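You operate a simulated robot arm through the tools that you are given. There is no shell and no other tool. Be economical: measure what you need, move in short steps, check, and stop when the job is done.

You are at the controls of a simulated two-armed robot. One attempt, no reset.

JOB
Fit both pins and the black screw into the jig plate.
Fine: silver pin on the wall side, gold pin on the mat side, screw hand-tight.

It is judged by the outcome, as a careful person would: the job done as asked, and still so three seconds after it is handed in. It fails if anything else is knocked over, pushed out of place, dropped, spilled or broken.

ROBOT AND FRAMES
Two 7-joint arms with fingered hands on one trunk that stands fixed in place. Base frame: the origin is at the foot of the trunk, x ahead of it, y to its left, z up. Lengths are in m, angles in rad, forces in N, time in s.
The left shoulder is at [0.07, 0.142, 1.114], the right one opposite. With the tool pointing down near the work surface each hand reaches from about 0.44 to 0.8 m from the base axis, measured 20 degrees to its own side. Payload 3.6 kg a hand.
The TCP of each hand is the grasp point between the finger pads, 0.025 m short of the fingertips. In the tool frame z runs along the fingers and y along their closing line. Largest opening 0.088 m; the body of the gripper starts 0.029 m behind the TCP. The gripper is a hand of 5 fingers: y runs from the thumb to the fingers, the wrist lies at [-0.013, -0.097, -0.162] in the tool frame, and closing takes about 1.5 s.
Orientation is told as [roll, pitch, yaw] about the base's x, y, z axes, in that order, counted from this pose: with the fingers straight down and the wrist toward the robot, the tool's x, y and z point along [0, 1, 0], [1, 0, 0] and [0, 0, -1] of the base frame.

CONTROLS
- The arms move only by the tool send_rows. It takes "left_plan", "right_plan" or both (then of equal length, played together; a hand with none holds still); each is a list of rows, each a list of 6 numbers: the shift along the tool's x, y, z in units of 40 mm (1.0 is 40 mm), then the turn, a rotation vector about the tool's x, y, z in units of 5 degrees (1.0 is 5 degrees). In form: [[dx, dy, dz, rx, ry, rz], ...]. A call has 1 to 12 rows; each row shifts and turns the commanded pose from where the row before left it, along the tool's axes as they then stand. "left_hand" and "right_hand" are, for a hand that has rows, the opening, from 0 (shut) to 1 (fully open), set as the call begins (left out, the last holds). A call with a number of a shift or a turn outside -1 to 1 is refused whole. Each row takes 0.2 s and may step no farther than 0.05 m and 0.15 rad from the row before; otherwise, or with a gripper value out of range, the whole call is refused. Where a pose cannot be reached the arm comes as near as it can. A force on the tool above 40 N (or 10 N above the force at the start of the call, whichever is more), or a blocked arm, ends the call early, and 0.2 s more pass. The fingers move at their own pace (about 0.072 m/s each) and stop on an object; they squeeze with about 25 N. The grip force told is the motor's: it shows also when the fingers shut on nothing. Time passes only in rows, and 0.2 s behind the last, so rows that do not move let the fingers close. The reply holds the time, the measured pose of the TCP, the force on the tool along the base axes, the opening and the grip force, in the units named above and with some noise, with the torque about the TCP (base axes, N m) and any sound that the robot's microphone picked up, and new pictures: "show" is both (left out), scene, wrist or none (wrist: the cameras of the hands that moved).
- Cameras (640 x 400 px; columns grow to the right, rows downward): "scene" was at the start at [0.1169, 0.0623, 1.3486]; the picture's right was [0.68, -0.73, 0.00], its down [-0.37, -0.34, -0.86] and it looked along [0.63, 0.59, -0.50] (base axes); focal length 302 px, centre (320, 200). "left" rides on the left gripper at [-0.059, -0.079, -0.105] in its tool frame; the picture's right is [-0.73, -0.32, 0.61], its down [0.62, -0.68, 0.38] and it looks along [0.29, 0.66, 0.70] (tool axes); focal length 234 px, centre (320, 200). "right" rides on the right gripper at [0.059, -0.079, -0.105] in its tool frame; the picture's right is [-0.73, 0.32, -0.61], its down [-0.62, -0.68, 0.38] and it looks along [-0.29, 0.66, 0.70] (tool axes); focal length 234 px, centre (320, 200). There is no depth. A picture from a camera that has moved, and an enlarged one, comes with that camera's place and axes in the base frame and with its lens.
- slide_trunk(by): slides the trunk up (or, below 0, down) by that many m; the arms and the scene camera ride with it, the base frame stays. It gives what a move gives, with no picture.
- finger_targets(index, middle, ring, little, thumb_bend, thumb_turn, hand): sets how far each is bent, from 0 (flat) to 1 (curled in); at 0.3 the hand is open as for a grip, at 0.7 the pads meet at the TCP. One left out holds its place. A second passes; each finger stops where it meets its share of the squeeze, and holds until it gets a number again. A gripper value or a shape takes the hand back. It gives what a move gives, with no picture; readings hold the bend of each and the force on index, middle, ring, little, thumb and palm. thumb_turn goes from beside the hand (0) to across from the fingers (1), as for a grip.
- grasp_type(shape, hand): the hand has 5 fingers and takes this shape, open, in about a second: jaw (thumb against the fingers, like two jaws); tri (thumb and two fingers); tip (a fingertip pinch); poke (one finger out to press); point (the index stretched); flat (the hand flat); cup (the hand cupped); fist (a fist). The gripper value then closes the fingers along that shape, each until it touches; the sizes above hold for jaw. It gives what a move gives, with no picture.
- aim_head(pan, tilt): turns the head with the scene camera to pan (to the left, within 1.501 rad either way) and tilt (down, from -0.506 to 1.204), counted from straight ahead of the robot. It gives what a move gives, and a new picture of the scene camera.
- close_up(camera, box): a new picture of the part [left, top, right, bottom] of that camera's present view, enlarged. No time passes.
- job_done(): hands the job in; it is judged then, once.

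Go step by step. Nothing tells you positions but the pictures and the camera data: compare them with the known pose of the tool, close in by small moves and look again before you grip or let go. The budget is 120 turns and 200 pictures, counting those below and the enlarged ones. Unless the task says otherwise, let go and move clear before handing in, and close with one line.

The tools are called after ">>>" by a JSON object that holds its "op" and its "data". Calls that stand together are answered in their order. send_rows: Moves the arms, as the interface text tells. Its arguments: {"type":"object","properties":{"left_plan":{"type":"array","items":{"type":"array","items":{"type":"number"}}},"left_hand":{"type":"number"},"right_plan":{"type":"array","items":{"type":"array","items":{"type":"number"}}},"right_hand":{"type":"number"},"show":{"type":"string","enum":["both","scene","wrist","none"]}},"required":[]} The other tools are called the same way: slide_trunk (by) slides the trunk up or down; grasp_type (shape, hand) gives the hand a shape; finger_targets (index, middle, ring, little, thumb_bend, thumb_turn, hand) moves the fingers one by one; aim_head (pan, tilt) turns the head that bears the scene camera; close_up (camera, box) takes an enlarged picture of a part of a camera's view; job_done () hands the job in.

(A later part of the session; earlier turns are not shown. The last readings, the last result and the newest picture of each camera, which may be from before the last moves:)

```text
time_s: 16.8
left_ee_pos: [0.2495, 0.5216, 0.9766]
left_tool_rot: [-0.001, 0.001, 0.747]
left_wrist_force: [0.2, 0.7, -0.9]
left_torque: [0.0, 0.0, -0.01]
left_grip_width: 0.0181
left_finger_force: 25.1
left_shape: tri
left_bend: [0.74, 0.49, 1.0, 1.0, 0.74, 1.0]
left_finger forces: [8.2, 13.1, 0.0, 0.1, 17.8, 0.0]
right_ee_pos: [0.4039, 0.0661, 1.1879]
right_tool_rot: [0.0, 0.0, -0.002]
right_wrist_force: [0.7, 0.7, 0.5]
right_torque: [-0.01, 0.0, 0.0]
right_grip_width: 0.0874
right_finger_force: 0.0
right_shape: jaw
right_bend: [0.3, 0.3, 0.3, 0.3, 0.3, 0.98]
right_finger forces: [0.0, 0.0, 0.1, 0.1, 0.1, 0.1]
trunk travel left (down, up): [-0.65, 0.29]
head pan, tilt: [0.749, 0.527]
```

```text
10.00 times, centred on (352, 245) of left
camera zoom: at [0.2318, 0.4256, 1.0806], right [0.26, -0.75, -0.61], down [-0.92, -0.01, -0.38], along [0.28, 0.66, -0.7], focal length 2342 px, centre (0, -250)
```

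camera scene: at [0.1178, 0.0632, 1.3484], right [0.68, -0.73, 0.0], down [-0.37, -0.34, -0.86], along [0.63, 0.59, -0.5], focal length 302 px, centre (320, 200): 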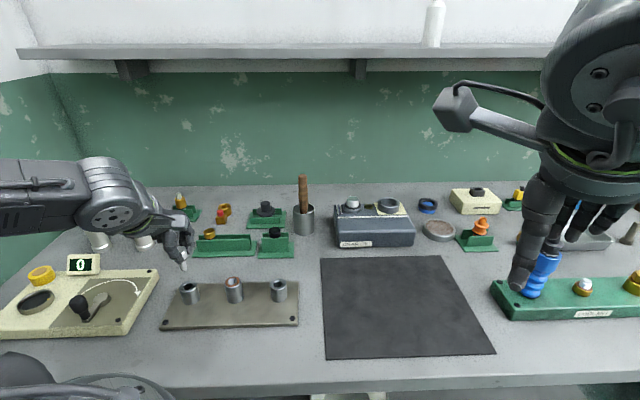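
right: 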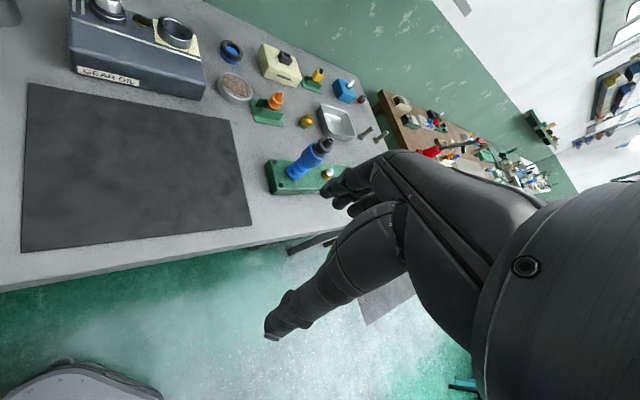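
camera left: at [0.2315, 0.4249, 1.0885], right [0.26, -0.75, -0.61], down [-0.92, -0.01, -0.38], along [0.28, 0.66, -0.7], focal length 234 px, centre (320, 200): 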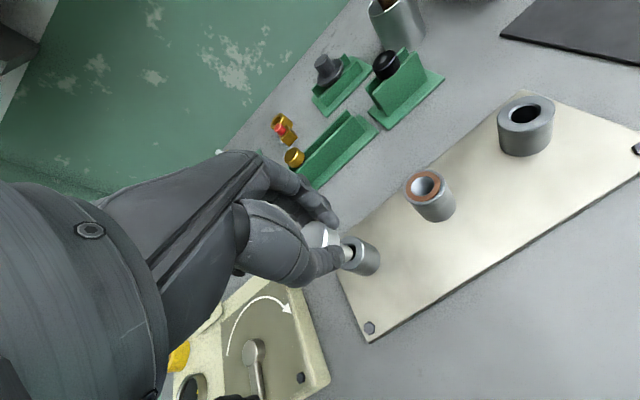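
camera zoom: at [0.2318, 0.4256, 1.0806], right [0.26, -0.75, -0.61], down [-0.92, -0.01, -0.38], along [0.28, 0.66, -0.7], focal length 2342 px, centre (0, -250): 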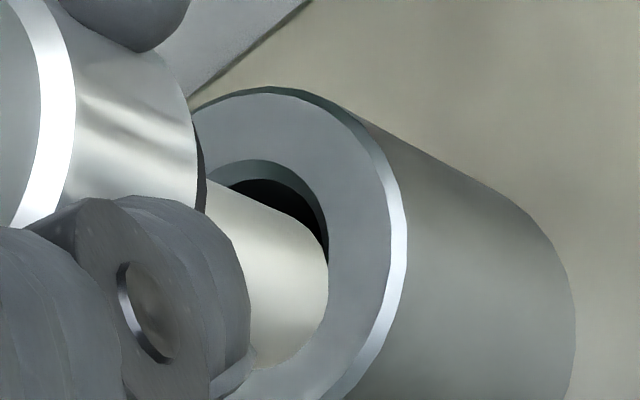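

The remaining gap is uncertain in depth, so I'll lower gently until contact and let force tell.

>>> {"op": "send_rows", "data": {"left_plan": [[0, 0, 0.07, 0, 0, 0], [0, 0, 0.06, 0, 0, 0], [0, 0, 0.06, 0, 0, 0], [0, 0, 0, 0, 0, 0]], "show": "none"}}

>>> {"op": "close_up", "data": {"camera": "scene", "box": [158, 264, 222, 304]}}

>>> {"op": "close_up", "data": {"camera": "left", "box": [320, 225, 384, 265]}}

```text
time_s: 17.8
left_ee_pos: [0.2498, 0.5223, 0.9685]
left_tool_rot: [0.001, 0.0, 0.748]
left_wrist_force: [0.4, -0.4, -1.0]
left_torque: [-0.01, -0.01, -0.03]
left_grip_width: 0.0179
left_finger_force: 25.1
left_shape: tri
left_bend: [0.74, 0.49, 1.0, 1.0, 0.74, 1.0]
left_finger forces: [8.2, 13.1, 0.1, 0.1, 17.8, 0.1]
right_ee_pos: [0.4042, 0.0664, 1.1883]
right_tool_rot: [0.0, -0.001, 0.0]
right_wrist_force: [-0.3, 0.3, -0.9]
right_torque: [0.0, 0.01, 0.0]
right_grip_width: 0.0875
right_finger_force: 0.1
right_shape: jaw
right_bend: [0.3, 0.3, 0.3, 0.3, 0.3, 0.98]
right_finger forces: [0.1, 0.1, 0.1, 0.0, 0.0, 0.0]
trunk travel left (down, up): [-0.65, 0.29]
head pan, tilt: [0.749, 0.527]
```

```text
10.00 times, centred on (190, 284) of scene
camera zoom: at [0.1169, 0.0624, 1.3486], right [0.68, -0.73, 0.0], down [-0.37, -0.34, -0.86], along [0.63, 0.59, -0.5], focal length 3019 px, centre (1620, -640)
```

zoom: 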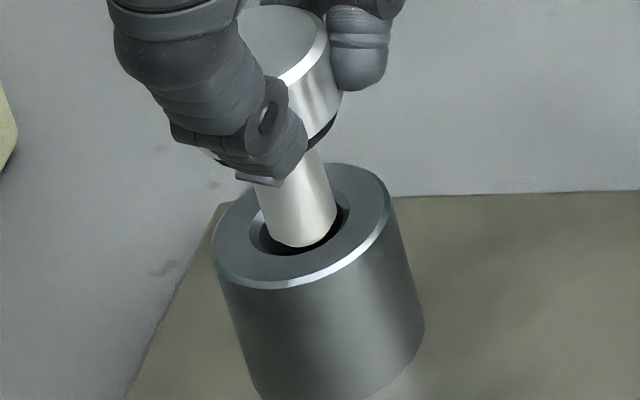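

```text
10.00 times, centred on (352, 245) of left
camera zoom: at [0.2321, 0.4257, 1.0723], right [0.26, -0.75, -0.61], down [-0.92, -0.01, -0.38], along [0.28, 0.66, -0.7], focal length 2342 px, centre (0, -250)
```

zoom: 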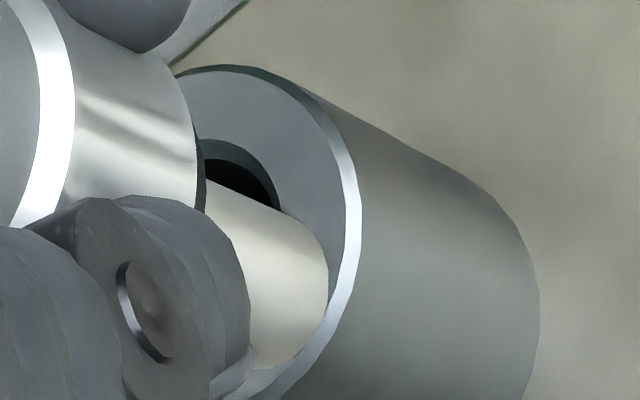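

The two views disagree on how high the tip is above the post. Raising the trunk gives the head camera a second, steeper viewpoint so I can measure the true heights.

>>> {"op": "slide_trunk", "data": {"by": 0.15}}

>>> {"op": "aim_head", "data": {"pan": 0.749, "tilt": 0.75}}

```text
time_s: 19.6
left_ee_pos: [0.2504, 0.5223, 1.1196]
left_tool_rot: [-0.001, 0.0, 0.749]
left_wrist_force: [0.3, 0.3, -0.8]
left_torque: [-0.03, -0.02, -0.03]
left_grip_width: 0.018
left_finger_force: 24.8
left_shape: tri
left_bend: [0.74, 0.49, 1.0, 1.0, 0.74, 1.0]
left_finger forces: [8.3, 13.1, 0.1, 0.1, 17.7, 0.1]
right_ee_pos: [0.4043, 0.0665, 1.3373]
right_tool_rot: [0.0, -0.001, -0.001]
right_wrist_force: [0.0, 0.0, -0.3]
right_torque: [-0.01, -0.01, 0.02]
right_grip_width: 0.0875
right_finger_force: 0.1
right_shape: jaw
right_bend: [0.3, 0.3, 0.3, 0.3, 0.3, 0.98]
right_finger forces: [0.0, 0.0, 0.0, 0.0, 0.0, 0.0]
trunk travel left (down, up): [-0.8, 0.14]
head pan, tilt: [0.749, 0.527]
```

```text
time_s: 20.3
left_ee_pos: [0.2502, 0.5225, 1.1174]
left_tool_rot: [0.0, 0.0, 0.749]
left_wrist_force: [-0.1, 0.3, -1.7]
left_torque: [0.02, 0.0, 0.0]
left_grip_width: 0.0179
left_finger_force: 25.8
left_shape: tri
left_bend: [0.74, 0.49, 1.0, 1.0, 0.74, 1.0]
left_finger forces: [8.2, 13.2, 0.0, 0.0, 17.8, 0.0]
right_ee_pos: [0.4044, 0.0664, 1.337]
right_tool_rot: [0.001, 0.001, 0.001]
right_wrist_force: [-0.4, 0.9, -0.2]
right_torque: [-0.03, 0.01, 0.01]
right_grip_width: 0.0879
right_finger_force: 0.2
right_shape: jaw
right_bend: [0.3, 0.3, 0.3, 0.3, 0.3, 0.98]
right_finger forces: [0.1, 0.0, 0.0, 0.0, 0.0, 0.1]
trunk travel left (down, up): [-0.8, 0.14]
head pan, tilt: [0.749, 0.75]
camera scene: at [0.1116, 0.0575, 1.4792], right [0.68, -0.73, 0.0], down [-0.5, -0.46, -0.73], along [0.54, 0.5, -0.68], focal length 302 px, centre (320, 200)
```

scene: 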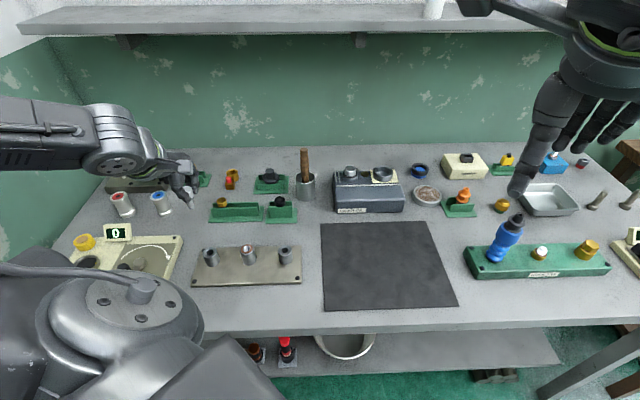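

>>> {"op": "close_up", "data": {"camera": "scene", "box": [190, 234, 318, 314]}}

>>> {"op": "close_up", "data": {"camera": "scene", "box": [190, 170, 318, 250]}}

```text
5.00 times, centred on (254, 274) of scene
camera zoom: at [0.1116, 0.0575, 1.4792], right [0.68, -0.73, 0.0], down [-0.5, -0.46, -0.73], along [0.54, 0.5, -0.68], focal length 1510 px, centre (650, -170)
```

zoom: 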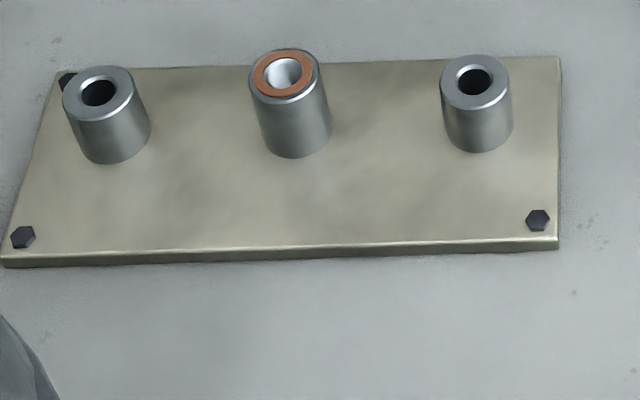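

```text
5.00 times, centred on (254, 210) of scene
camera zoom: at [0.1116, 0.0575, 1.4792], right [0.68, -0.73, 0.0], down [-0.5, -0.46, -0.73], along [0.54, 0.5, -0.68], focal length 1510 px, centre (650, 150)
```

zoom: 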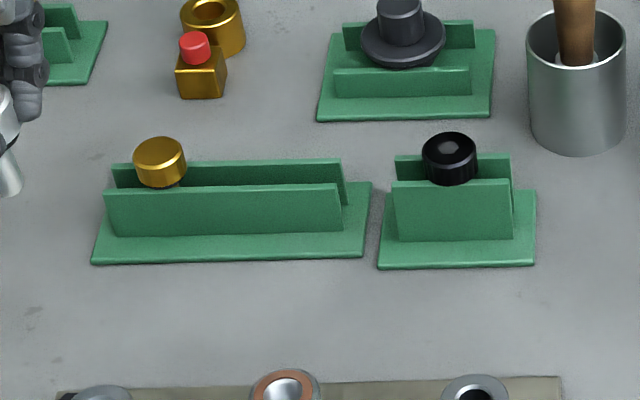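

The steeper second view shows the side posts' tops are really at z ≈ 0.895, with the left hole at [0.256, 0.552], so the pin was 22 mm short and high. I move over the corrected spot, keeping the trunk raised for this better view.

>>> {"op": "send_rows", "data": {"left_plan": [[0.084, 0.144, 0.85, 0, 0, 0], [0.084, 0.144, 0.85, 0, 0, 0], [0.084, 0.144, 0.85, 0, 0, 0], [0.084, 0.144, 0.85, 0, 0, 0], [0, 0, 0, 0, 0, 0]], "show": "wrist"}}

>>> {"op": "close_up", "data": {"camera": "scene", "box": [178, 230, 242, 270]}}

>>> {"op": "close_up", "data": {"camera": "left", "box": [320, 220, 400, 270]}}

```text
time_s: 21.5
left_ee_pos: [0.2585, 0.5481, 0.9797]
left_tool_rot: [-0.001, -0.001, 0.748]
left_wrist_force: [-0.3, 0.1, -0.7]
left_torque: [-0.02, 0.02, 0.04]
left_grip_width: 0.018
left_finger_force: 25.1
left_shape: tri
left_bend: [0.74, 0.49, 1.0, 1.0, 0.75, 1.0]
left_finger forces: [7.9, 13.1, 0.1, 0.0, 17.7, 0.1]
right_ee_pos: [0.4041, 0.0656, 1.3382]
right_tool_rot: [0.001, -0.001, 0.0]
right_wrist_force: [0.3, 0.4, -0.7]
right_torque: [-0.01, 0.02, 0.01]
right_grip_width: 0.0877
right_finger_force: 0.0
right_shape: jaw
right_bend: [0.3, 0.3, 0.3, 0.3, 0.3, 0.98]
right_finger forces: [0.1, 0.1, 0.0, 0.0, 0.0, 0.0]
trunk travel left (down, up): [-0.8, 0.14]
head pan, tilt: [0.749, 0.75]
camera left: at [0.2407, 0.4517, 1.0855], right [0.26, -0.75, -0.61], down [-0.92, -0.01, -0.38], along [0.28, 0.66, -0.7], focal length 234 px, centre (320, 200)
```

left: 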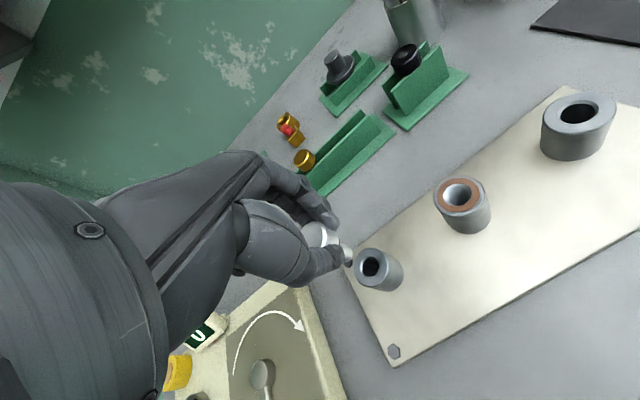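

```text
10.00 times, centred on (210, 250) of scene
camera zoom: at [0.1112, 0.0571, 1.4792], right [0.68, -0.73, 0.0], down [-0.5, -0.46, -0.73], along [0.54, 0.5, -0.68], focal length 3019 px, centre (1420, -300)
```

zoom: 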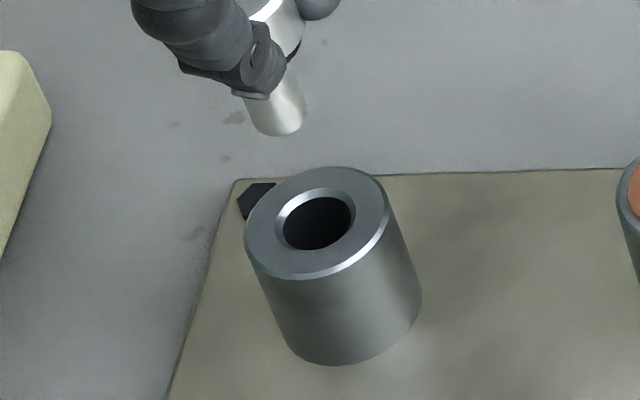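

```text
8.00 times, centred on (360, 245) of left
camera zoom: at [0.2407, 0.4517, 1.0855], right [0.26, -0.75, -0.61], down [-0.92, -0.01, -0.38], along [0.28, 0.66, -0.7], focal length 1873 px, centre (0, -160)
```

zoom: 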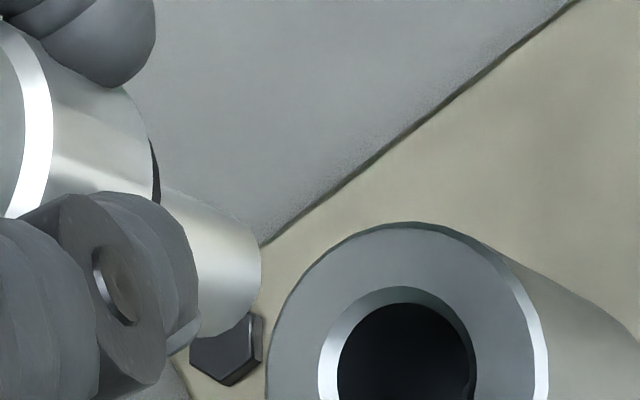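

Views agree within a few mm: the pin should come back about 5 mm toward the robot. I correct and lower 20 mm.

>>> {"op": "send_rows", "data": {"left_plan": [[-0.02, -0.12, 0.25, 0, 0, 0], [0, 0, 0.25, 0, 0, 0], [0, 0, 0, 0, 0, 0]], "show": "none"}}

>>> {"op": "close_up", "data": {"camera": "scene", "box": [178, 230, 242, 270]}}

>>> {"op": "close_up", "data": {"camera": "left", "box": [320, 220, 400, 270]}}

```text
time_s: 22.3
left_ee_pos: [0.2556, 0.5434, 0.961]
left_tool_rot: [-0.001, 0.0, 0.748]
left_wrist_force: [0.0, -0.1, -1.3]
left_torque: [-0.03, -0.04, 0.01]
left_grip_width: 0.0179
left_finger_force: 24.7
left_shape: tri
left_bend: [0.74, 0.49, 1.0, 1.0, 0.75, 1.0]
left_finger forces: [7.9, 13.3, 0.0, 0.0, 17.7, 0.0]
right_ee_pos: [0.4037, 0.0658, 1.337]
right_tool_rot: [0.0, 0.0, 0.0]
right_wrist_force: [0.0, -0.5, 0.0]
right_torque: [0.0, -0.01, -0.03]
right_grip_width: 0.0875
right_finger_force: 0.0
right_shape: jaw
right_bend: [0.3, 0.3, 0.3, 0.3, 0.3, 0.98]
right_finger forces: [0.0, 0.1, 0.1, 0.1, 0.1, 0.0]
trunk travel left (down, up): [-0.8, 0.14]
head pan, tilt: [0.749, 0.75]
```

```text
10.00 times, centred on (210, 250) of scene
camera zoom: at [0.1114, 0.0571, 1.4792], right [0.68, -0.73, 0.0], down [-0.5, -0.46, -0.73], along [0.54, 0.5, -0.68], focal length 3019 px, centre (1420, -300)
```

zoom: 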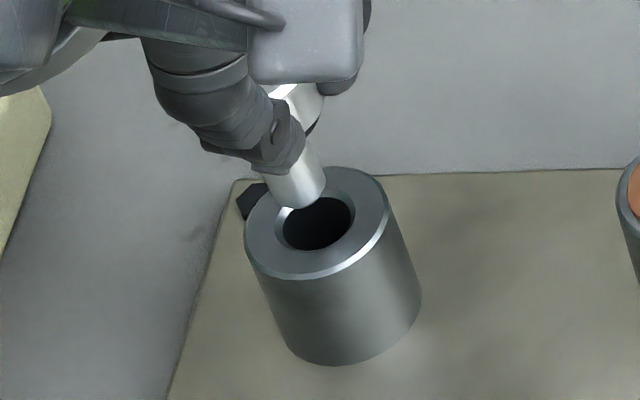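

```text
8.00 times, centred on (360, 245) of left
camera zoom: at [0.2374, 0.4478, 1.0652], right [0.26, -0.75, -0.61], down [-0.92, -0.01, -0.38], along [0.28, 0.66, -0.7], focal length 1873 px, centre (0, -160)
```

zoom: 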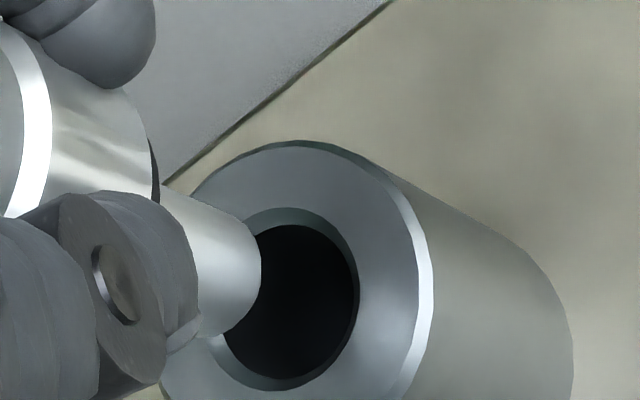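

Both views now put the pin nearly over the hole, with about 13 mm to go. A tiny nudge and 9 mm down.

>>> {"op": "send_rows", "data": {"left_plan": [[-0.02, 0.01, 0.12, 0, 0, 0], [0, 0, 0.11, 0, 0, 0], [0, 0, 0, 0, 0, 0]], "show": "none"}}

>>> {"op": "close_up", "data": {"camera": "scene", "box": [178, 230, 242, 270]}}

>>> {"op": "close_up", "data": {"camera": "left", "box": [320, 220, 400, 270]}}

```text
time_s: 23.1
left_ee_pos: [0.2558, 0.5452, 0.9523]
left_tool_rot: [0.0, 0.002, 0.749]
left_wrist_force: [-0.3, 0.0, -0.2]
left_torque: [-0.02, 0.02, 0.01]
left_grip_width: 0.0178
left_finger_force: 24.9
left_shape: tri
left_bend: [0.74, 0.49, 1.0, 1.0, 0.75, 1.0]
left_finger forces: [7.9, 13.2, 0.1, 0.1, 17.7, 0.0]
right_ee_pos: [0.4034, 0.0676, 1.3368]
right_tool_rot: [0.0, 0.001, 0.0]
right_wrist_force: [-0.6, -0.5, 0.7]
right_torque: [0.0, -0.02, -0.01]
right_grip_width: 0.0878
right_finger_force: 0.1
right_shape: jaw
right_bend: [0.3, 0.3, 0.3, 0.3, 0.3, 0.98]
right_finger forces: [0.0, 0.0, 0.1, 0.1, 0.0, 0.0]
trunk travel left (down, up): [-0.8, 0.14]
head pan, tilt: [0.749, 0.75]
```

```text
10.00 times, centred on (210, 250) of scene
camera zoom: at [0.1114, 0.0574, 1.4791], right [0.68, -0.73, 0.0], down [-0.5, -0.46, -0.73], along [0.54, 0.5, -0.68], focal length 3019 px, centre (1420, -300)
```

zoom: 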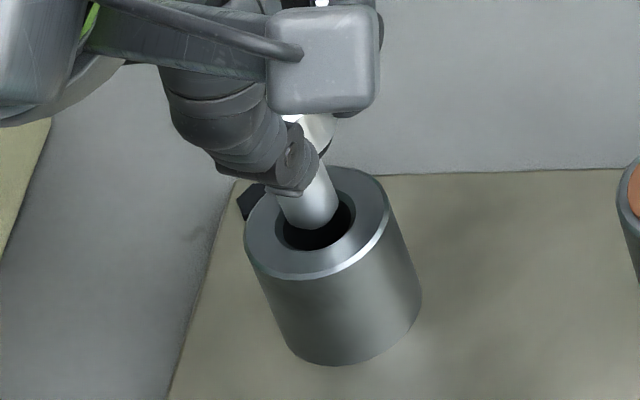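

```text
8.00 times, centred on (360, 245) of left
camera zoom: at [0.2383, 0.4478, 1.0563], right [0.26, -0.75, -0.61], down [-0.92, -0.01, -0.38], along [0.28, 0.66, -0.7], focal length 1873 px, centre (0, -160)
```

zoom: 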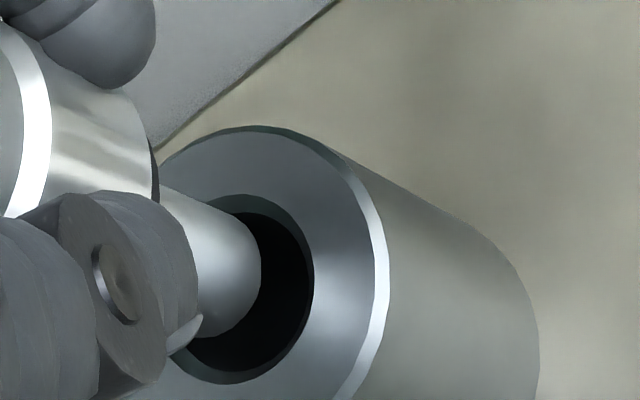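

Tip is about 5 mm above and within a millimetre of centre. Lowering into the chamfer with force as guard.

>>> {"op": "send_rows", "data": {"left_plan": [[-0.01, -0.01, 0.1, 0, 0, 0], [0, 0, 0.1, 0, 0, 0], [0, 0, 0.1, 0, 0, 0], [0, 0, 0, 0, 0, 0]], "show": "none"}}

>>> {"op": "close_up", "data": {"camera": "scene", "box": [178, 230, 242, 270]}}

>>> {"op": "close_up", "data": {"camera": "left", "box": [320, 220, 400, 270]}}

```text
time_s: 24.1
left_ee_pos: [0.257, 0.5444, 0.9407]
left_tool_rot: [0.0, 0.0, 0.748]
left_wrist_force: [-0.6, -0.1, -1.3]
left_torque: [0.0, -0.01, -0.01]
left_grip_width: 0.0177
left_finger_force: 25.1
left_shape: tri
left_bend: [0.74, 0.49, 1.0, 1.0, 0.75, 1.0]
left_finger forces: [7.8, 13.2, 0.0, 0.0, 17.7, 0.0]
right_ee_pos: [0.4059, 0.0659, 1.3376]
right_tool_rot: [0.001, -0.001, 0.001]
right_wrist_force: [0.6, 0.3, -0.8]
right_torque: [0.0, 0.0, 0.04]
right_grip_width: 0.0875
right_finger_force: 0.1
right_shape: jaw
right_bend: [0.3, 0.3, 0.3, 0.3, 0.3, 0.98]
right_finger forces: [0.1, 0.0, 0.0, 0.0, 0.1, 0.1]
trunk travel left (down, up): [-0.8, 0.14]
head pan, tilt: [0.749, 0.75]
```

```text
10.00 times, centred on (210, 250) of scene
camera zoom: at [0.1115, 0.0574, 1.4791], right [0.68, -0.73, 0.0], down [-0.5, -0.46, -0.73], along [0.54, 0.5, -0.68], focal length 3019 px, centre (1420, -300)
```

zoom: 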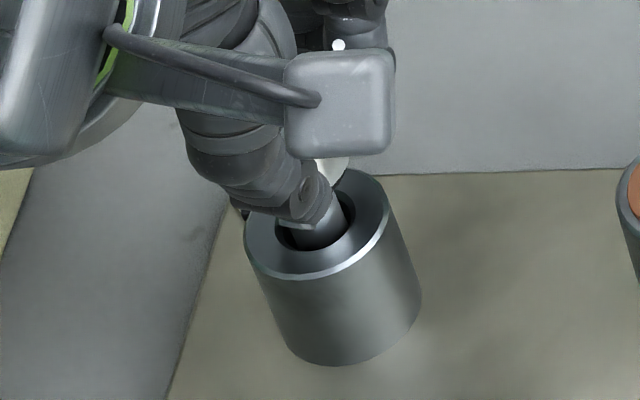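

```text
8.00 times, centred on (360, 245) of left
camera zoom: at [0.2383, 0.4474, 1.0445], right [0.26, -0.75, -0.61], down [-0.92, -0.01, -0.38], along [0.28, 0.66, -0.7], focal length 1873 px, centre (0, -160)
```

zoom: 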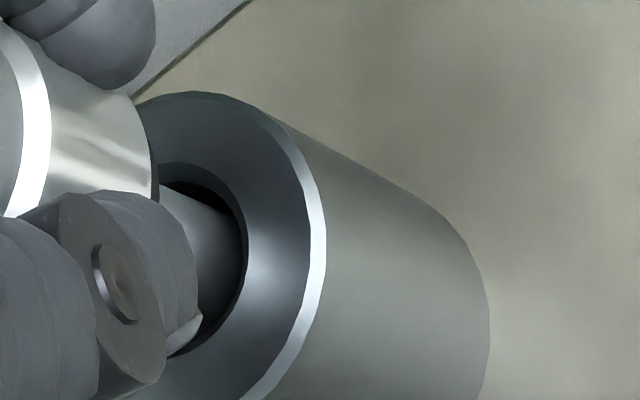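

The tip is inside the bore with no side load. I keep lowering until something touches.

>>> {"op": "send_rows", "data": {"left_plan": [[0, 0, 0.12, 0, 0, 0], [0, 0, 0.12, 0, 0, 0], [0, 0, 0.12, 0, 0, 0], [0, 0, 0, 0, 0, 0]], "show": "none"}}

>>> {"op": "close_up", "data": {"camera": "left", "box": [300, 200, 396, 260]}}

```text
time_s: 25.1
left_ee_pos: [0.2557, 0.5422, 0.9268]
left_tool_rot: [-0.001, -0.001, 0.747]
left_wrist_force: [0.0, 0.3, -0.6]
left_torque: [-0.03, 0.03, 0.01]
left_grip_width: 0.0179
left_finger_force: 25.4
left_shape: tri
left_bend: [0.74, 0.49, 1.0, 1.0, 0.75, 1.0]
left_finger forces: [7.8, 13.2, 0.1, 0.1, 17.7, 0.1]
right_ee_pos: [0.4047, 0.0673, 1.3376]
right_tool_rot: [0.0, 0.0, 0.001]
right_wrist_force: [-0.1, -0.2, 0.1]
right_torque: [-0.02, -0.02, 0.06]
right_grip_width: 0.0876
right_finger_force: 0.1
right_shape: jaw
right_bend: [0.3, 0.3, 0.3, 0.3, 0.3, 0.98]
right_finger forces: [0.0, 0.0, 0.0, 0.0, 0.0, 0.1]
trunk travel left (down, up): [-0.8, 0.14]
head pan, tilt: [0.749, 0.75]
```

```text
6.67 times, centred on (348, 230) of left
camera zoom: at [0.2384, 0.4463, 1.0306], right [0.26, -0.75, -0.61], down [-0.92, -0.01, -0.38], along [0.28, 0.66, -0.7], focal length 1561 px, centre (133, 0)
```

zoom: 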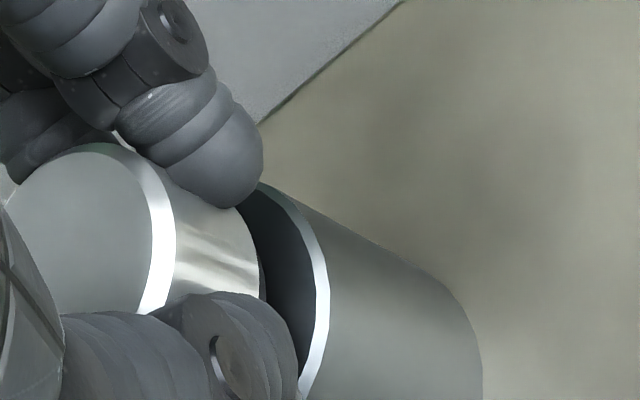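

>>> {"op": "send_rows", "data": {"left_plan": [[0, 0, 0.1, 0, 0, 0], [0, 0, 0.1, 0, 0, 0], [0, 0, 0.1, 0, 0, 0], [0, 0, 0, 0, 0, 0]], "show": "none"}}

>>> {"op": "close_up", "data": {"camera": "left", "box": [300, 200, 396, 260]}}

>>> {"op": "close_up", "data": {"camera": "scene", "box": [178, 230, 242, 270]}}

```text
time_s: 26.1
left_ee_pos: [0.2539, 0.5405, 0.9194]
left_tool_rot: [0.0, -0.012, 0.749]
left_wrist_force: [-1.7, -3.0, 25.3]
left_torque: [0.1, -0.01, 0.03]
left_grip_width: 0.0196
left_finger_force: 25.1
left_shape: tri
left_bend: [0.75, 0.47, 1.0, 1.0, 0.76, 1.0]
left_finger forces: [9.1, 22.7, 0.0, 0.0, 29.9, 0.0]
right_ee_pos: [0.4012, 0.062, 1.3384]
right_tool_rot: [0.005, -0.001, -0.001]
right_wrist_force: [0.0, -1.0, 0.4]
right_torque: [0.02, 0.01, 0.05]
right_grip_width: 0.0879
right_finger_force: 0.1
right_shape: jaw
right_bend: [0.3, 0.3, 0.3, 0.3, 0.3, 0.98]
right_finger forces: [0.0, 0.0, 0.0, 0.0, 0.1, 0.0]
trunk travel left (down, up): [-0.8, 0.14]
head pan, tilt: [0.749, 0.75]
stopped in row 4 (left hand): the force on the tool passed its limit at 41 N (the readings are from after the stop); the commanded pose is now the measured one
```

```text
6.67 times, centred on (348, 230) of left
camera zoom: at [0.2366, 0.4438, 1.0233], right [0.26, -0.75, -0.61], down [-0.92, 0.0, -0.39], along [0.29, 0.67, -0.69], focal length 1561 px, centre (133, 0)
```

zoom: 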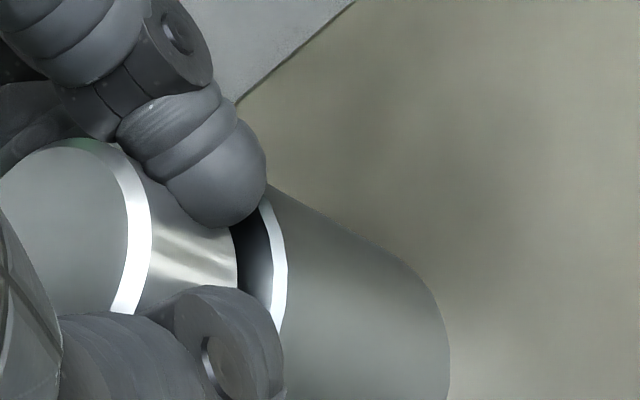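

```text
10.00 times, centred on (210, 250) of scene
camera zoom: at [0.108, 0.0519, 1.4797], right [0.68, -0.73, 0.0], down [-0.5, -0.46, -0.73], along [0.54, 0.5, -0.68], focal length 3019 px, centre (1420, -300)
```

zoom: 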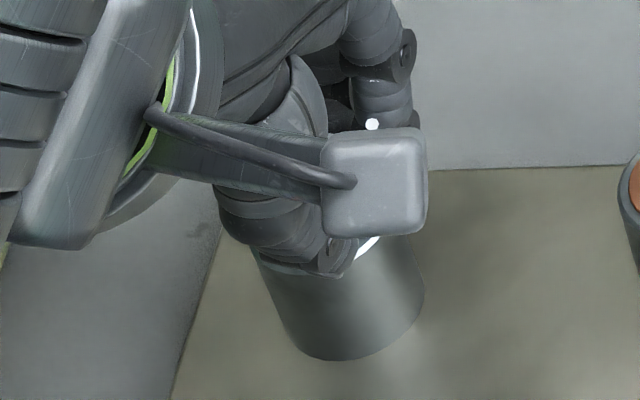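

Contact reached with the pin deep in the bore (fingertips at the rim). I ease up 1 mm and open the hand.

>>> {"op": "send_rows", "data": {"left_plan": [[0, 0, -0.04, 0, 0, 0], [0, 0, 0, 0, 0, 0]], "show": "none"}}

>>> {"op": "send_rows", "data": {"left_plan": [[0, 0, 0, 0, 0, 0], [0, 0, 0, 0, 0, 0], [0, 0, 0, 0, 0, 0], [0, 0, 0, 0, 0, 0], [0, 0, 0, 0, 0, 0], [0, 0, 0, 0, 0, 0]], "left_hand": 1, "show": "wrist"}}

>>> {"op": "close_up", "data": {"camera": "left", "box": [264, 180, 424, 280]}}

```text
time_s: 26.7
left_ee_pos: [0.2569, 0.5393, 0.9209]
left_tool_rot: [0.001, -0.01, 0.748]
left_wrist_force: [-2.3, -4.1, 19.0]
left_torque: [0.06, -0.01, 0.01]
left_grip_width: 0.0199
left_finger_force: 25.5
left_shape: tri
left_bend: [0.75, 0.47, 1.0, 1.0, 0.76, 1.0]
left_finger forces: [8.8, 21.4, 0.1, 0.1, 25.9, 0.0]
right_ee_pos: [0.4029, 0.0611, 1.3375]
right_tool_rot: [0.003, -0.002, 0.001]
right_wrist_force: [-0.2, -0.3, 0.0]
right_torque: [0.02, 0.0, 0.0]
right_grip_width: 0.0878
right_finger_force: 0.1
right_shape: jaw
right_bend: [0.3, 0.3, 0.3, 0.3, 0.3, 0.98]
right_finger forces: [0.0, 0.0, 0.0, 0.0, 0.0, 0.0]
trunk travel left (down, up): [-0.8, 0.14]
head pan, tilt: [0.749, 0.75]
```

```text
time_s: 28.1
left_ee_pos: [0.2577, 0.5449, 0.9172]
left_tool_rot: [0.0, -0.005, 0.748]
left_wrist_force: [0.2, 0.2, -0.2]
left_torque: [0.03, -0.03, -0.02]
left_grip_width: 0.0876
left_finger_force: 0.0
left_shape: tri
left_bend: [0.3, 0.3, 0.99, 0.99, 0.3, 0.98]
left_finger forces: [0.1, 0.1, 0.0, 0.1, 0.0, 0.0]
right_ee_pos: [0.4055, 0.068, 1.3372]
right_tool_rot: [0.001, 0.0, -0.001]
right_wrist_force: [-0.1, -0.4, -0.5]
right_torque: [-0.01, 0.0, 0.01]
right_grip_width: 0.0877
right_finger_force: 0.1
right_shape: jaw
right_bend: [0.3, 0.3, 0.3, 0.3, 0.3, 0.98]
right_finger forces: [0.0, 0.1, 0.0, 0.1, 0.0, 0.0]
trunk travel left (down, up): [-0.8, 0.14]
head pan, tilt: [0.749, 0.75]
camera left: at [0.2389, 0.4481, 1.0213], right [0.26, -0.75, -0.61], down [-0.92, -0.01, -0.39], along [0.29, 0.66, -0.69], focal length 234 px, centre (320, 200)
```

left: 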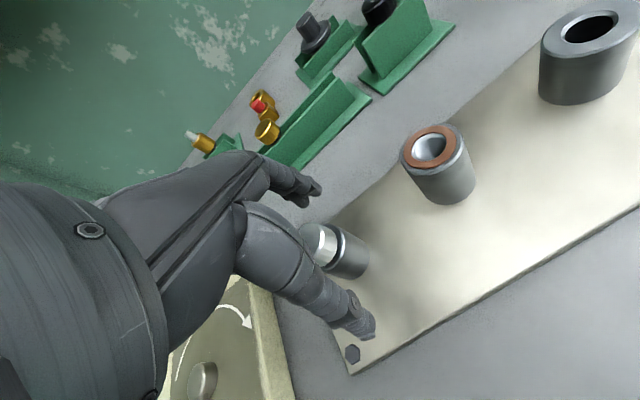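

```text
4.00 times, centred on (344, 230) of left
camera zoom: at [0.2389, 0.4481, 1.0213], right [0.26, -0.75, -0.61], down [-0.92, -0.01, -0.39], along [0.29, 0.66, -0.69], focal length 937 px, centre (224, 80)
```

zoom: 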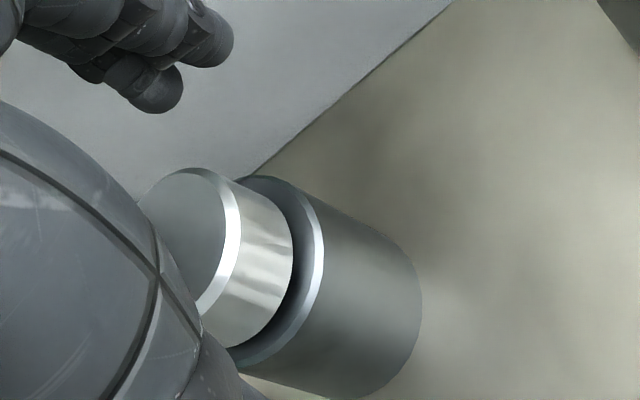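

The pin stays in the post. I raise clear and check how it sits, then look for the gold one.

>>> {"op": "send_rows", "data": {"left_plan": [[0, 0, -0.7, 0, 0, 0], [0, 0, -0.9, 0, 0, 0], [0, 0, -0.9, 0, 0, 0], [0, 0.9, 0, 0, 0, 0], [0, 0.9, 0, 0, 0, 0], [0, 0.9, 0, 0, 0, 0]], "show": "scene"}}

>>> {"op": "close_up", "data": {"camera": "scene", "box": [178, 230, 242, 270]}}

>>> {"op": "close_up", "data": {"camera": "scene", "box": [206, 170, 302, 230]}}

```text
time_s: 29.5
left_ee_pos: [0.3333, 0.6182, 1.0196]
left_tool_rot: [0.0, -0.007, 0.751]
left_wrist_force: [-0.1, 0.1, 0.6]
left_torque: [0.02, 0.0, 0.01]
left_grip_width: 0.0879
left_finger_force: 0.1
left_shape: tri
left_bend: [0.3, 0.3, 0.99, 0.99, 0.3, 0.98]
left_finger forces: [0.0, 0.0, 0.0, 0.0, 0.0, 0.1]
right_ee_pos: [0.4039, 0.0669, 1.3377]
right_tool_rot: [0.001, -0.001, 0.0]
right_wrist_force: [-0.1, 1.2, -0.3]
right_torque: [-0.02, 0.0, 0.0]
right_grip_width: 0.0879
right_finger_force: 0.0
right_shape: jaw
right_bend: [0.3, 0.3, 0.3, 0.3, 0.3, 0.98]
right_finger forces: [0.1, 0.0, 0.1, 0.1, 0.0, 0.1]
trunk travel left (down, up): [-0.8, 0.14]
head pan, tilt: [0.749, 0.75]
camera scene: at [0.1121, 0.0573, 1.4791], right [0.68, -0.73, 0.0], down [-0.5, -0.46, -0.73], along [0.54, 0.5, -0.68], focal length 302 px, centre (320, 200)
```

scene: 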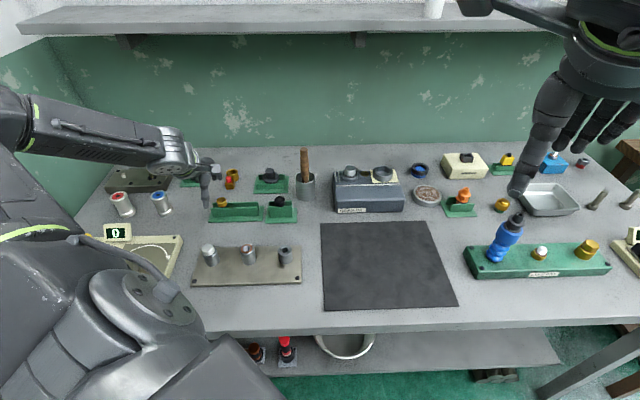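

```text
10.00 times, centred on (210, 250) of scene
camera zoom: at [0.1121, 0.0573, 1.4791], right [0.68, -0.73, 0.0], down [-0.5, -0.46, -0.73], along [0.54, 0.5, -0.68], focal length 3019 px, centre (1420, -300)
```

zoom: 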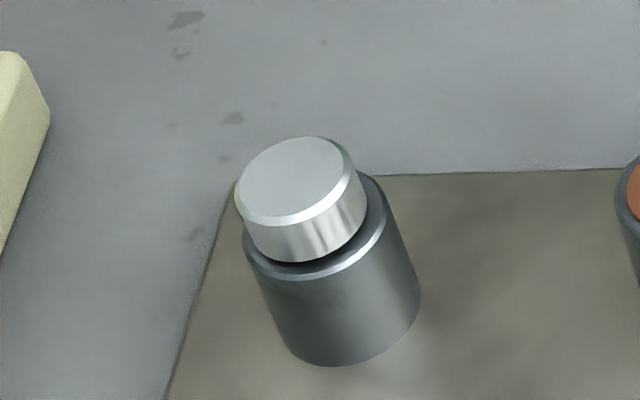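

```text
6.67 times, centred on (254, 200) of scene
camera zoom: at [0.1121, 0.0573, 1.4791], right [0.68, -0.73, 0.0], down [-0.5, -0.46, -0.73], along [0.54, 0.5, -0.68], focal length 2013 px, centre (760, 200)
```

zoom: 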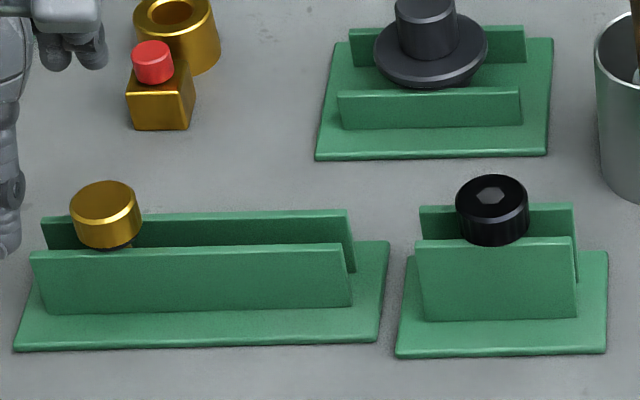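

Silver is seated in the wall-side post. Gold's head is at about [0.371, 0.669, 0.905]; I go above it with a narrower opening.

>>> {"op": "send_rows", "data": {"left_plan": [[0.13, 0.77, 0, 0, 0, 0], [0.13, 0.77, 0.3, 0, 0, 0], [0, 0, 0.6, 0, 0, 0], [0, 0, 0.5, 0, 0, 0], [0, 0, 0, 0, 0, 0]], "left_hand": 0.75, "show": "wrist"}}

>>> {"op": "close_up", "data": {"camera": "scene", "box": [188, 180, 268, 230]}}

>>> {"op": "close_up", "data": {"camera": "left", "box": [224, 140, 416, 260]}}

```text
time_s: 30.7
left_ee_pos: [0.3735, 0.6661, 0.963]
left_tool_rot: [0.0, -0.006, 0.749]
left_wrist_force: [-0.5, -0.3, 0.3]
left_torque: [-0.01, 0.01, 0.01]
left_grip_width: 0.0667
left_finger_force: 0.0
left_shape: tri
left_bend: [0.27, 0.35, 0.99, 0.99, 0.54, 0.99]
left_finger forces: [0.1, 0.0, 0.1, 0.0, 0.1, 0.0]
right_ee_pos: [0.4051, 0.0658, 1.338]
right_tool_rot: [0.001, 0.001, 0.0]
right_wrist_force: [-0.5, 0.1, -0.4]
right_torque: [0.0, 0.02, -0.01]
right_grip_width: 0.0876
right_finger_force: 0.0
right_shape: jaw
right_bend: [0.3, 0.3, 0.3, 0.3, 0.3, 0.98]
right_finger forces: [0.0, 0.0, 0.1, 0.0, 0.0, 0.0]
trunk travel left (down, up): [-0.8, 0.14]
head pan, tilt: [0.749, 0.75]
camera left: at [0.3554, 0.5694, 1.0675], right [0.26, -0.75, -0.61], down [-0.92, -0.01, -0.39], along [0.29, 0.66, -0.69], focal length 234 px, centre (320, 200)
```

left: 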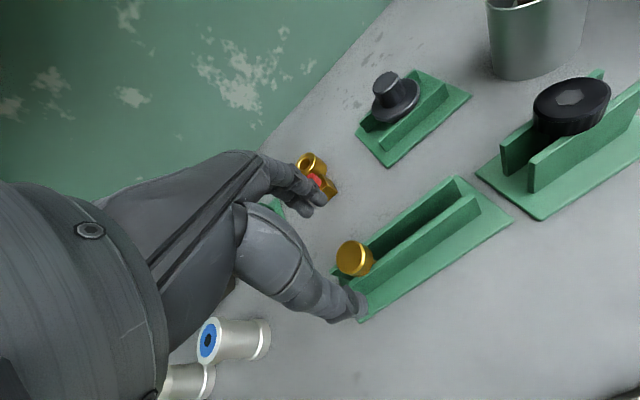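

```text
8.00 times, centred on (228, 205) of scene
camera zoom: at [0.1117, 0.0575, 1.4791], right [0.68, -0.73, 0.0], down [-0.5, -0.46, -0.73], along [0.54, 0.5, -0.68], focal length 2415 px, centre (1056, 160)
```

zoom: 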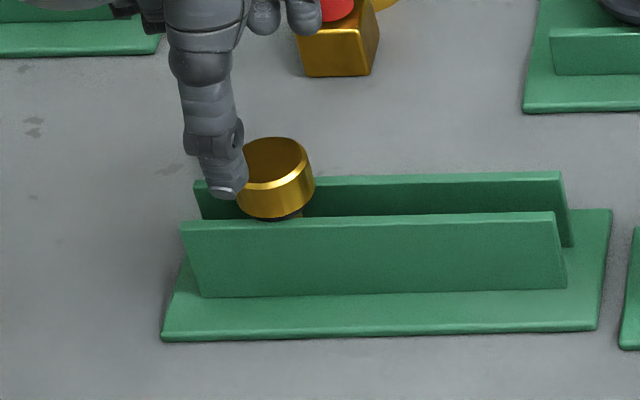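

```text
3.33 times, centred on (320, 200) of left
camera zoom: at [0.3554, 0.5694, 1.0675], right [0.26, -0.75, -0.61], down [-0.92, -0.01, -0.39], along [0.29, 0.66, -0.69], focal length 781 px, centre (320, 200)
```

zoom: 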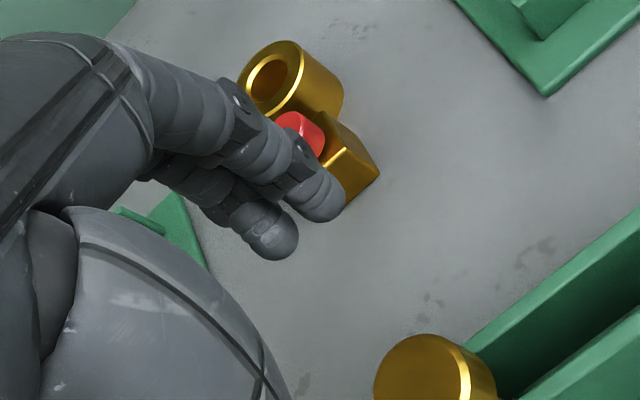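

Both measures call for about 4.5 mm along the tool's +x. I correct, lower and close.

>>> {"op": "send_rows", "data": {"left_plan": [[0.11, 0.02, 0, 0, 0, 0], [0, 0, 0.55, 0, 0, 0], [0, 0, 0.55, 0, 0, 0], [0, 0, 0, 0, 0, 0]], "show": "none"}}

>>> {"op": "send_rows", "data": {"left_plan": [[0, 0, 0, 0, 0, 0], [0, 0, 0, 0, 0, 0], [0, 0, 0, 0, 0, 0]], "left_hand": 0.42, "show": "none"}}

>>> {"op": "close_up", "data": {"camera": "scene", "box": [188, 180, 268, 230]}}

>>> {"op": "close_up", "data": {"camera": "left", "box": [224, 160, 416, 280]}}

```text
time_s: 31.7
left_ee_pos: [0.3715, 0.6699, 0.9192]
left_tool_rot: [0.0, -0.004, 0.75]
left_wrist_force: [-1.0, -0.6, 0.0]
left_torque: [0.04, -0.01, 0.03]
left_grip_width: 0.0661
left_finger_force: 0.0
left_shape: tri
left_bend: [0.27, 0.35, 0.99, 0.99, 0.54, 0.99]
left_finger forces: [0.1, 0.0, 0.0, 0.0, 0.0, 0.1]
right_ee_pos: [0.4037, 0.0658, 1.3367]
right_tool_rot: [0.0, 0.0, 0.001]
right_wrist_force: [-0.7, 0.7, 0.1]
right_torque: [0.04, 0.0, -0.02]
right_grip_width: 0.0878
right_finger_force: 0.1
right_shape: jaw
right_bend: [0.3, 0.3, 0.3, 0.3, 0.3, 0.98]
right_finger forces: [0.1, 0.0, 0.1, 0.0, 0.0, 0.0]
trunk travel left (down, up): [-0.8, 0.14]
head pan, tilt: [0.749, 0.75]
```

```text
time_s: 32.5
left_ee_pos: [0.3713, 0.6706, 0.92]
left_tool_rot: [-0.002, -0.006, 0.749]
left_wrist_force: [1.0, -0.4, 0.5]
left_torque: [-0.01, 0.0, 0.0]
left_grip_width: 0.0374
left_finger_force: 0.1
left_shape: tri
left_bend: [0.74, 0.48, 0.99, 0.99, 0.72, 1.0]
left_finger forces: [0.1, 0.1, 0.1, 0.0, 0.1, 0.0]
right_ee_pos: [0.4042, 0.0659, 1.3373]
right_tool_rot: [0.0, 0.001, -0.001]
right_wrist_force: [-0.3, -0.7, 0.1]
right_torque: [-0.01, -0.01, 0.03]
right_grip_width: 0.0876
right_finger_force: 0.0
right_shape: jaw
right_bend: [0.3, 0.3, 0.3, 0.3, 0.3, 0.98]
right_finger forces: [0.1, 0.0, 0.0, 0.0, 0.0, 0.0]
trunk travel left (down, up): [-0.8, 0.14]
head pan, tilt: [0.749, 0.75]
```

```text
8.00 times, centred on (228, 205) of scene
camera zoom: at [0.1115, 0.0573, 1.4791], right [0.68, -0.73, 0.0], down [-0.5, -0.46, -0.73], along [0.54, 0.5, -0.68], focal length 2415 px, centre (1056, 160)
```

zoom: 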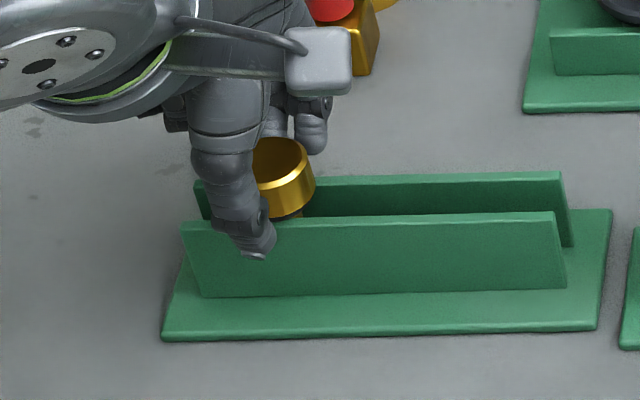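

```text
3.33 times, centred on (320, 220) of left
camera zoom: at [0.3536, 0.5742, 1.0226], right [0.26, -0.75, -0.61], down [-0.92, -0.01, -0.39], along [0.29, 0.66, -0.69], focal length 781 px, centre (320, 133)
```

zoom: 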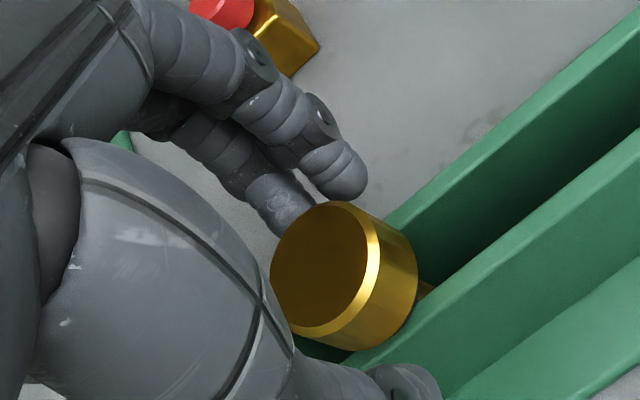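

Gold sits centrally between the thumb and both fingers. Closing, then lifting.

>>> {"op": "send_rows", "data": {"left_plan": [[0, 0, 0, 0, 0, 0], [0, 0, 0, 0, 0, 0], [0, 0, 0, 0, 0, 0], [0, 0, 0, 0, 0, 0], [0, 0, 0, 0, 0, 0]], "left_hand": 0, "show": "none"}}

>>> {"op": "send_rows", "data": {"left_plan": [[0, 0, -0.3, 0, 0, 0], [0, 0, -0.7, 0, 0, 0], [0, 0, -0.8, 0, 0, 0], [0, 0, -0.4, 0, 0, 0], [0, 0, 0, 0, 0, 0]], "show": "none"}}

>>> {"op": "close_up", "data": {"camera": "scene", "box": [180, 160, 276, 220]}}

>>> {"op": "close_up", "data": {"camera": "left", "box": [264, 190, 424, 290]}}

```text
time_s: 33.7
left_ee_pos: [0.3713, 0.6705, 0.9186]
left_tool_rot: [0.0, -0.003, 0.749]
left_wrist_force: [0.3, 0.5, 0.7]
left_torque: [-0.01, 0.03, -0.04]
left_grip_width: 0.0194
left_finger_force: 24.1
left_shape: tri
left_bend: [0.74, 0.57, 1.0, 1.0, 0.75, 1.0]
left_finger forces: [10.4, 11.6, 0.0, 0.0, 21.6, 0.1]
right_ee_pos: [0.4044, 0.0661, 1.3367]
right_tool_rot: [0.0, 0.001, -0.001]
right_wrist_force: [0.2, 0.0, 0.0]
right_torque: [-0.01, 0.04, 0.0]
right_grip_width: 0.0879
right_finger_force: 0.2
right_shape: jaw
right_bend: [0.3, 0.3, 0.3, 0.3, 0.3, 0.98]
right_finger forces: [0.0, 0.0, 0.1, 0.0, 0.0, 0.1]
trunk travel left (down, up): [-0.8, 0.14]
head pan, tilt: [0.749, 0.75]
```

```text
time_s: 34.9
left_ee_pos: [0.3709, 0.6726, 1.0083]
left_tool_rot: [-0.001, -0.006, 0.751]
left_wrist_force: [-0.2, 0.3, -1.3]
left_torque: [-0.04, -0.02, -0.01]
left_grip_width: 0.0195
left_finger_force: 24.5
left_shape: tri
left_bend: [0.74, 0.57, 1.0, 1.0, 0.75, 1.0]
left_finger forces: [10.5, 11.7, 0.0, 0.0, 21.7, 0.1]
right_ee_pos: [0.4055, 0.0672, 1.3379]
right_tool_rot: [-0.001, -0.001, -0.001]
right_wrist_force: [-0.2, 0.2, -0.4]
right_torque: [-0.01, 0.01, 0.01]
right_grip_width: 0.0876
right_finger_force: 0.1
right_shape: jaw
right_bend: [0.3, 0.3, 0.3, 0.3, 0.3, 0.98]
right_finger forces: [0.0, 0.0, 0.0, 0.0, 0.2, 0.0]
trunk travel left (down, up): [-0.8, 0.14]
head pan, tilt: [0.749, 0.75]
```

```text
6.67 times, centred on (228, 190) of scene
camera zoom: at [0.1117, 0.0578, 1.4791], right [0.68, -0.73, 0.0], down [-0.5, -0.46, -0.73], along [0.54, 0.5, -0.68], focal length 2013 px, centre (933, 267)
```

zoom: 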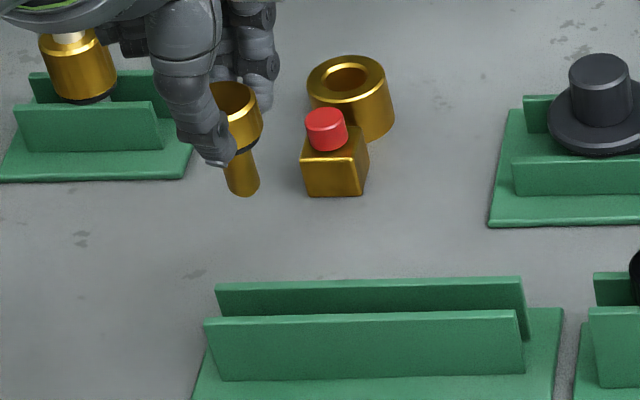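

```text
4.00 times, centred on (344, 240) of left
camera zoom: at [0.3528, 0.5748, 1.1115], right [0.26, -0.75, -0.61], down [-0.92, -0.01, -0.39], along [0.29, 0.66, -0.69], focal length 937 px, centre (224, 40)
```

zoom: 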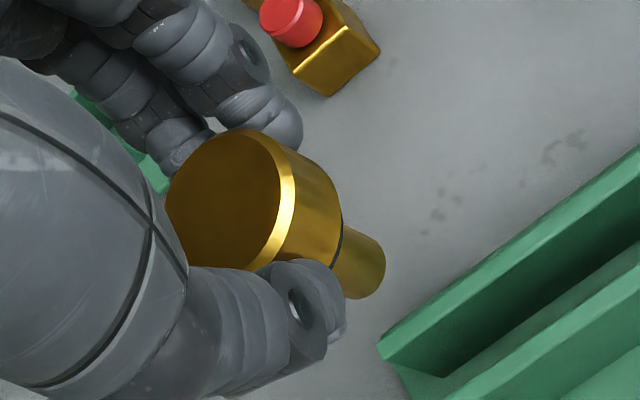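

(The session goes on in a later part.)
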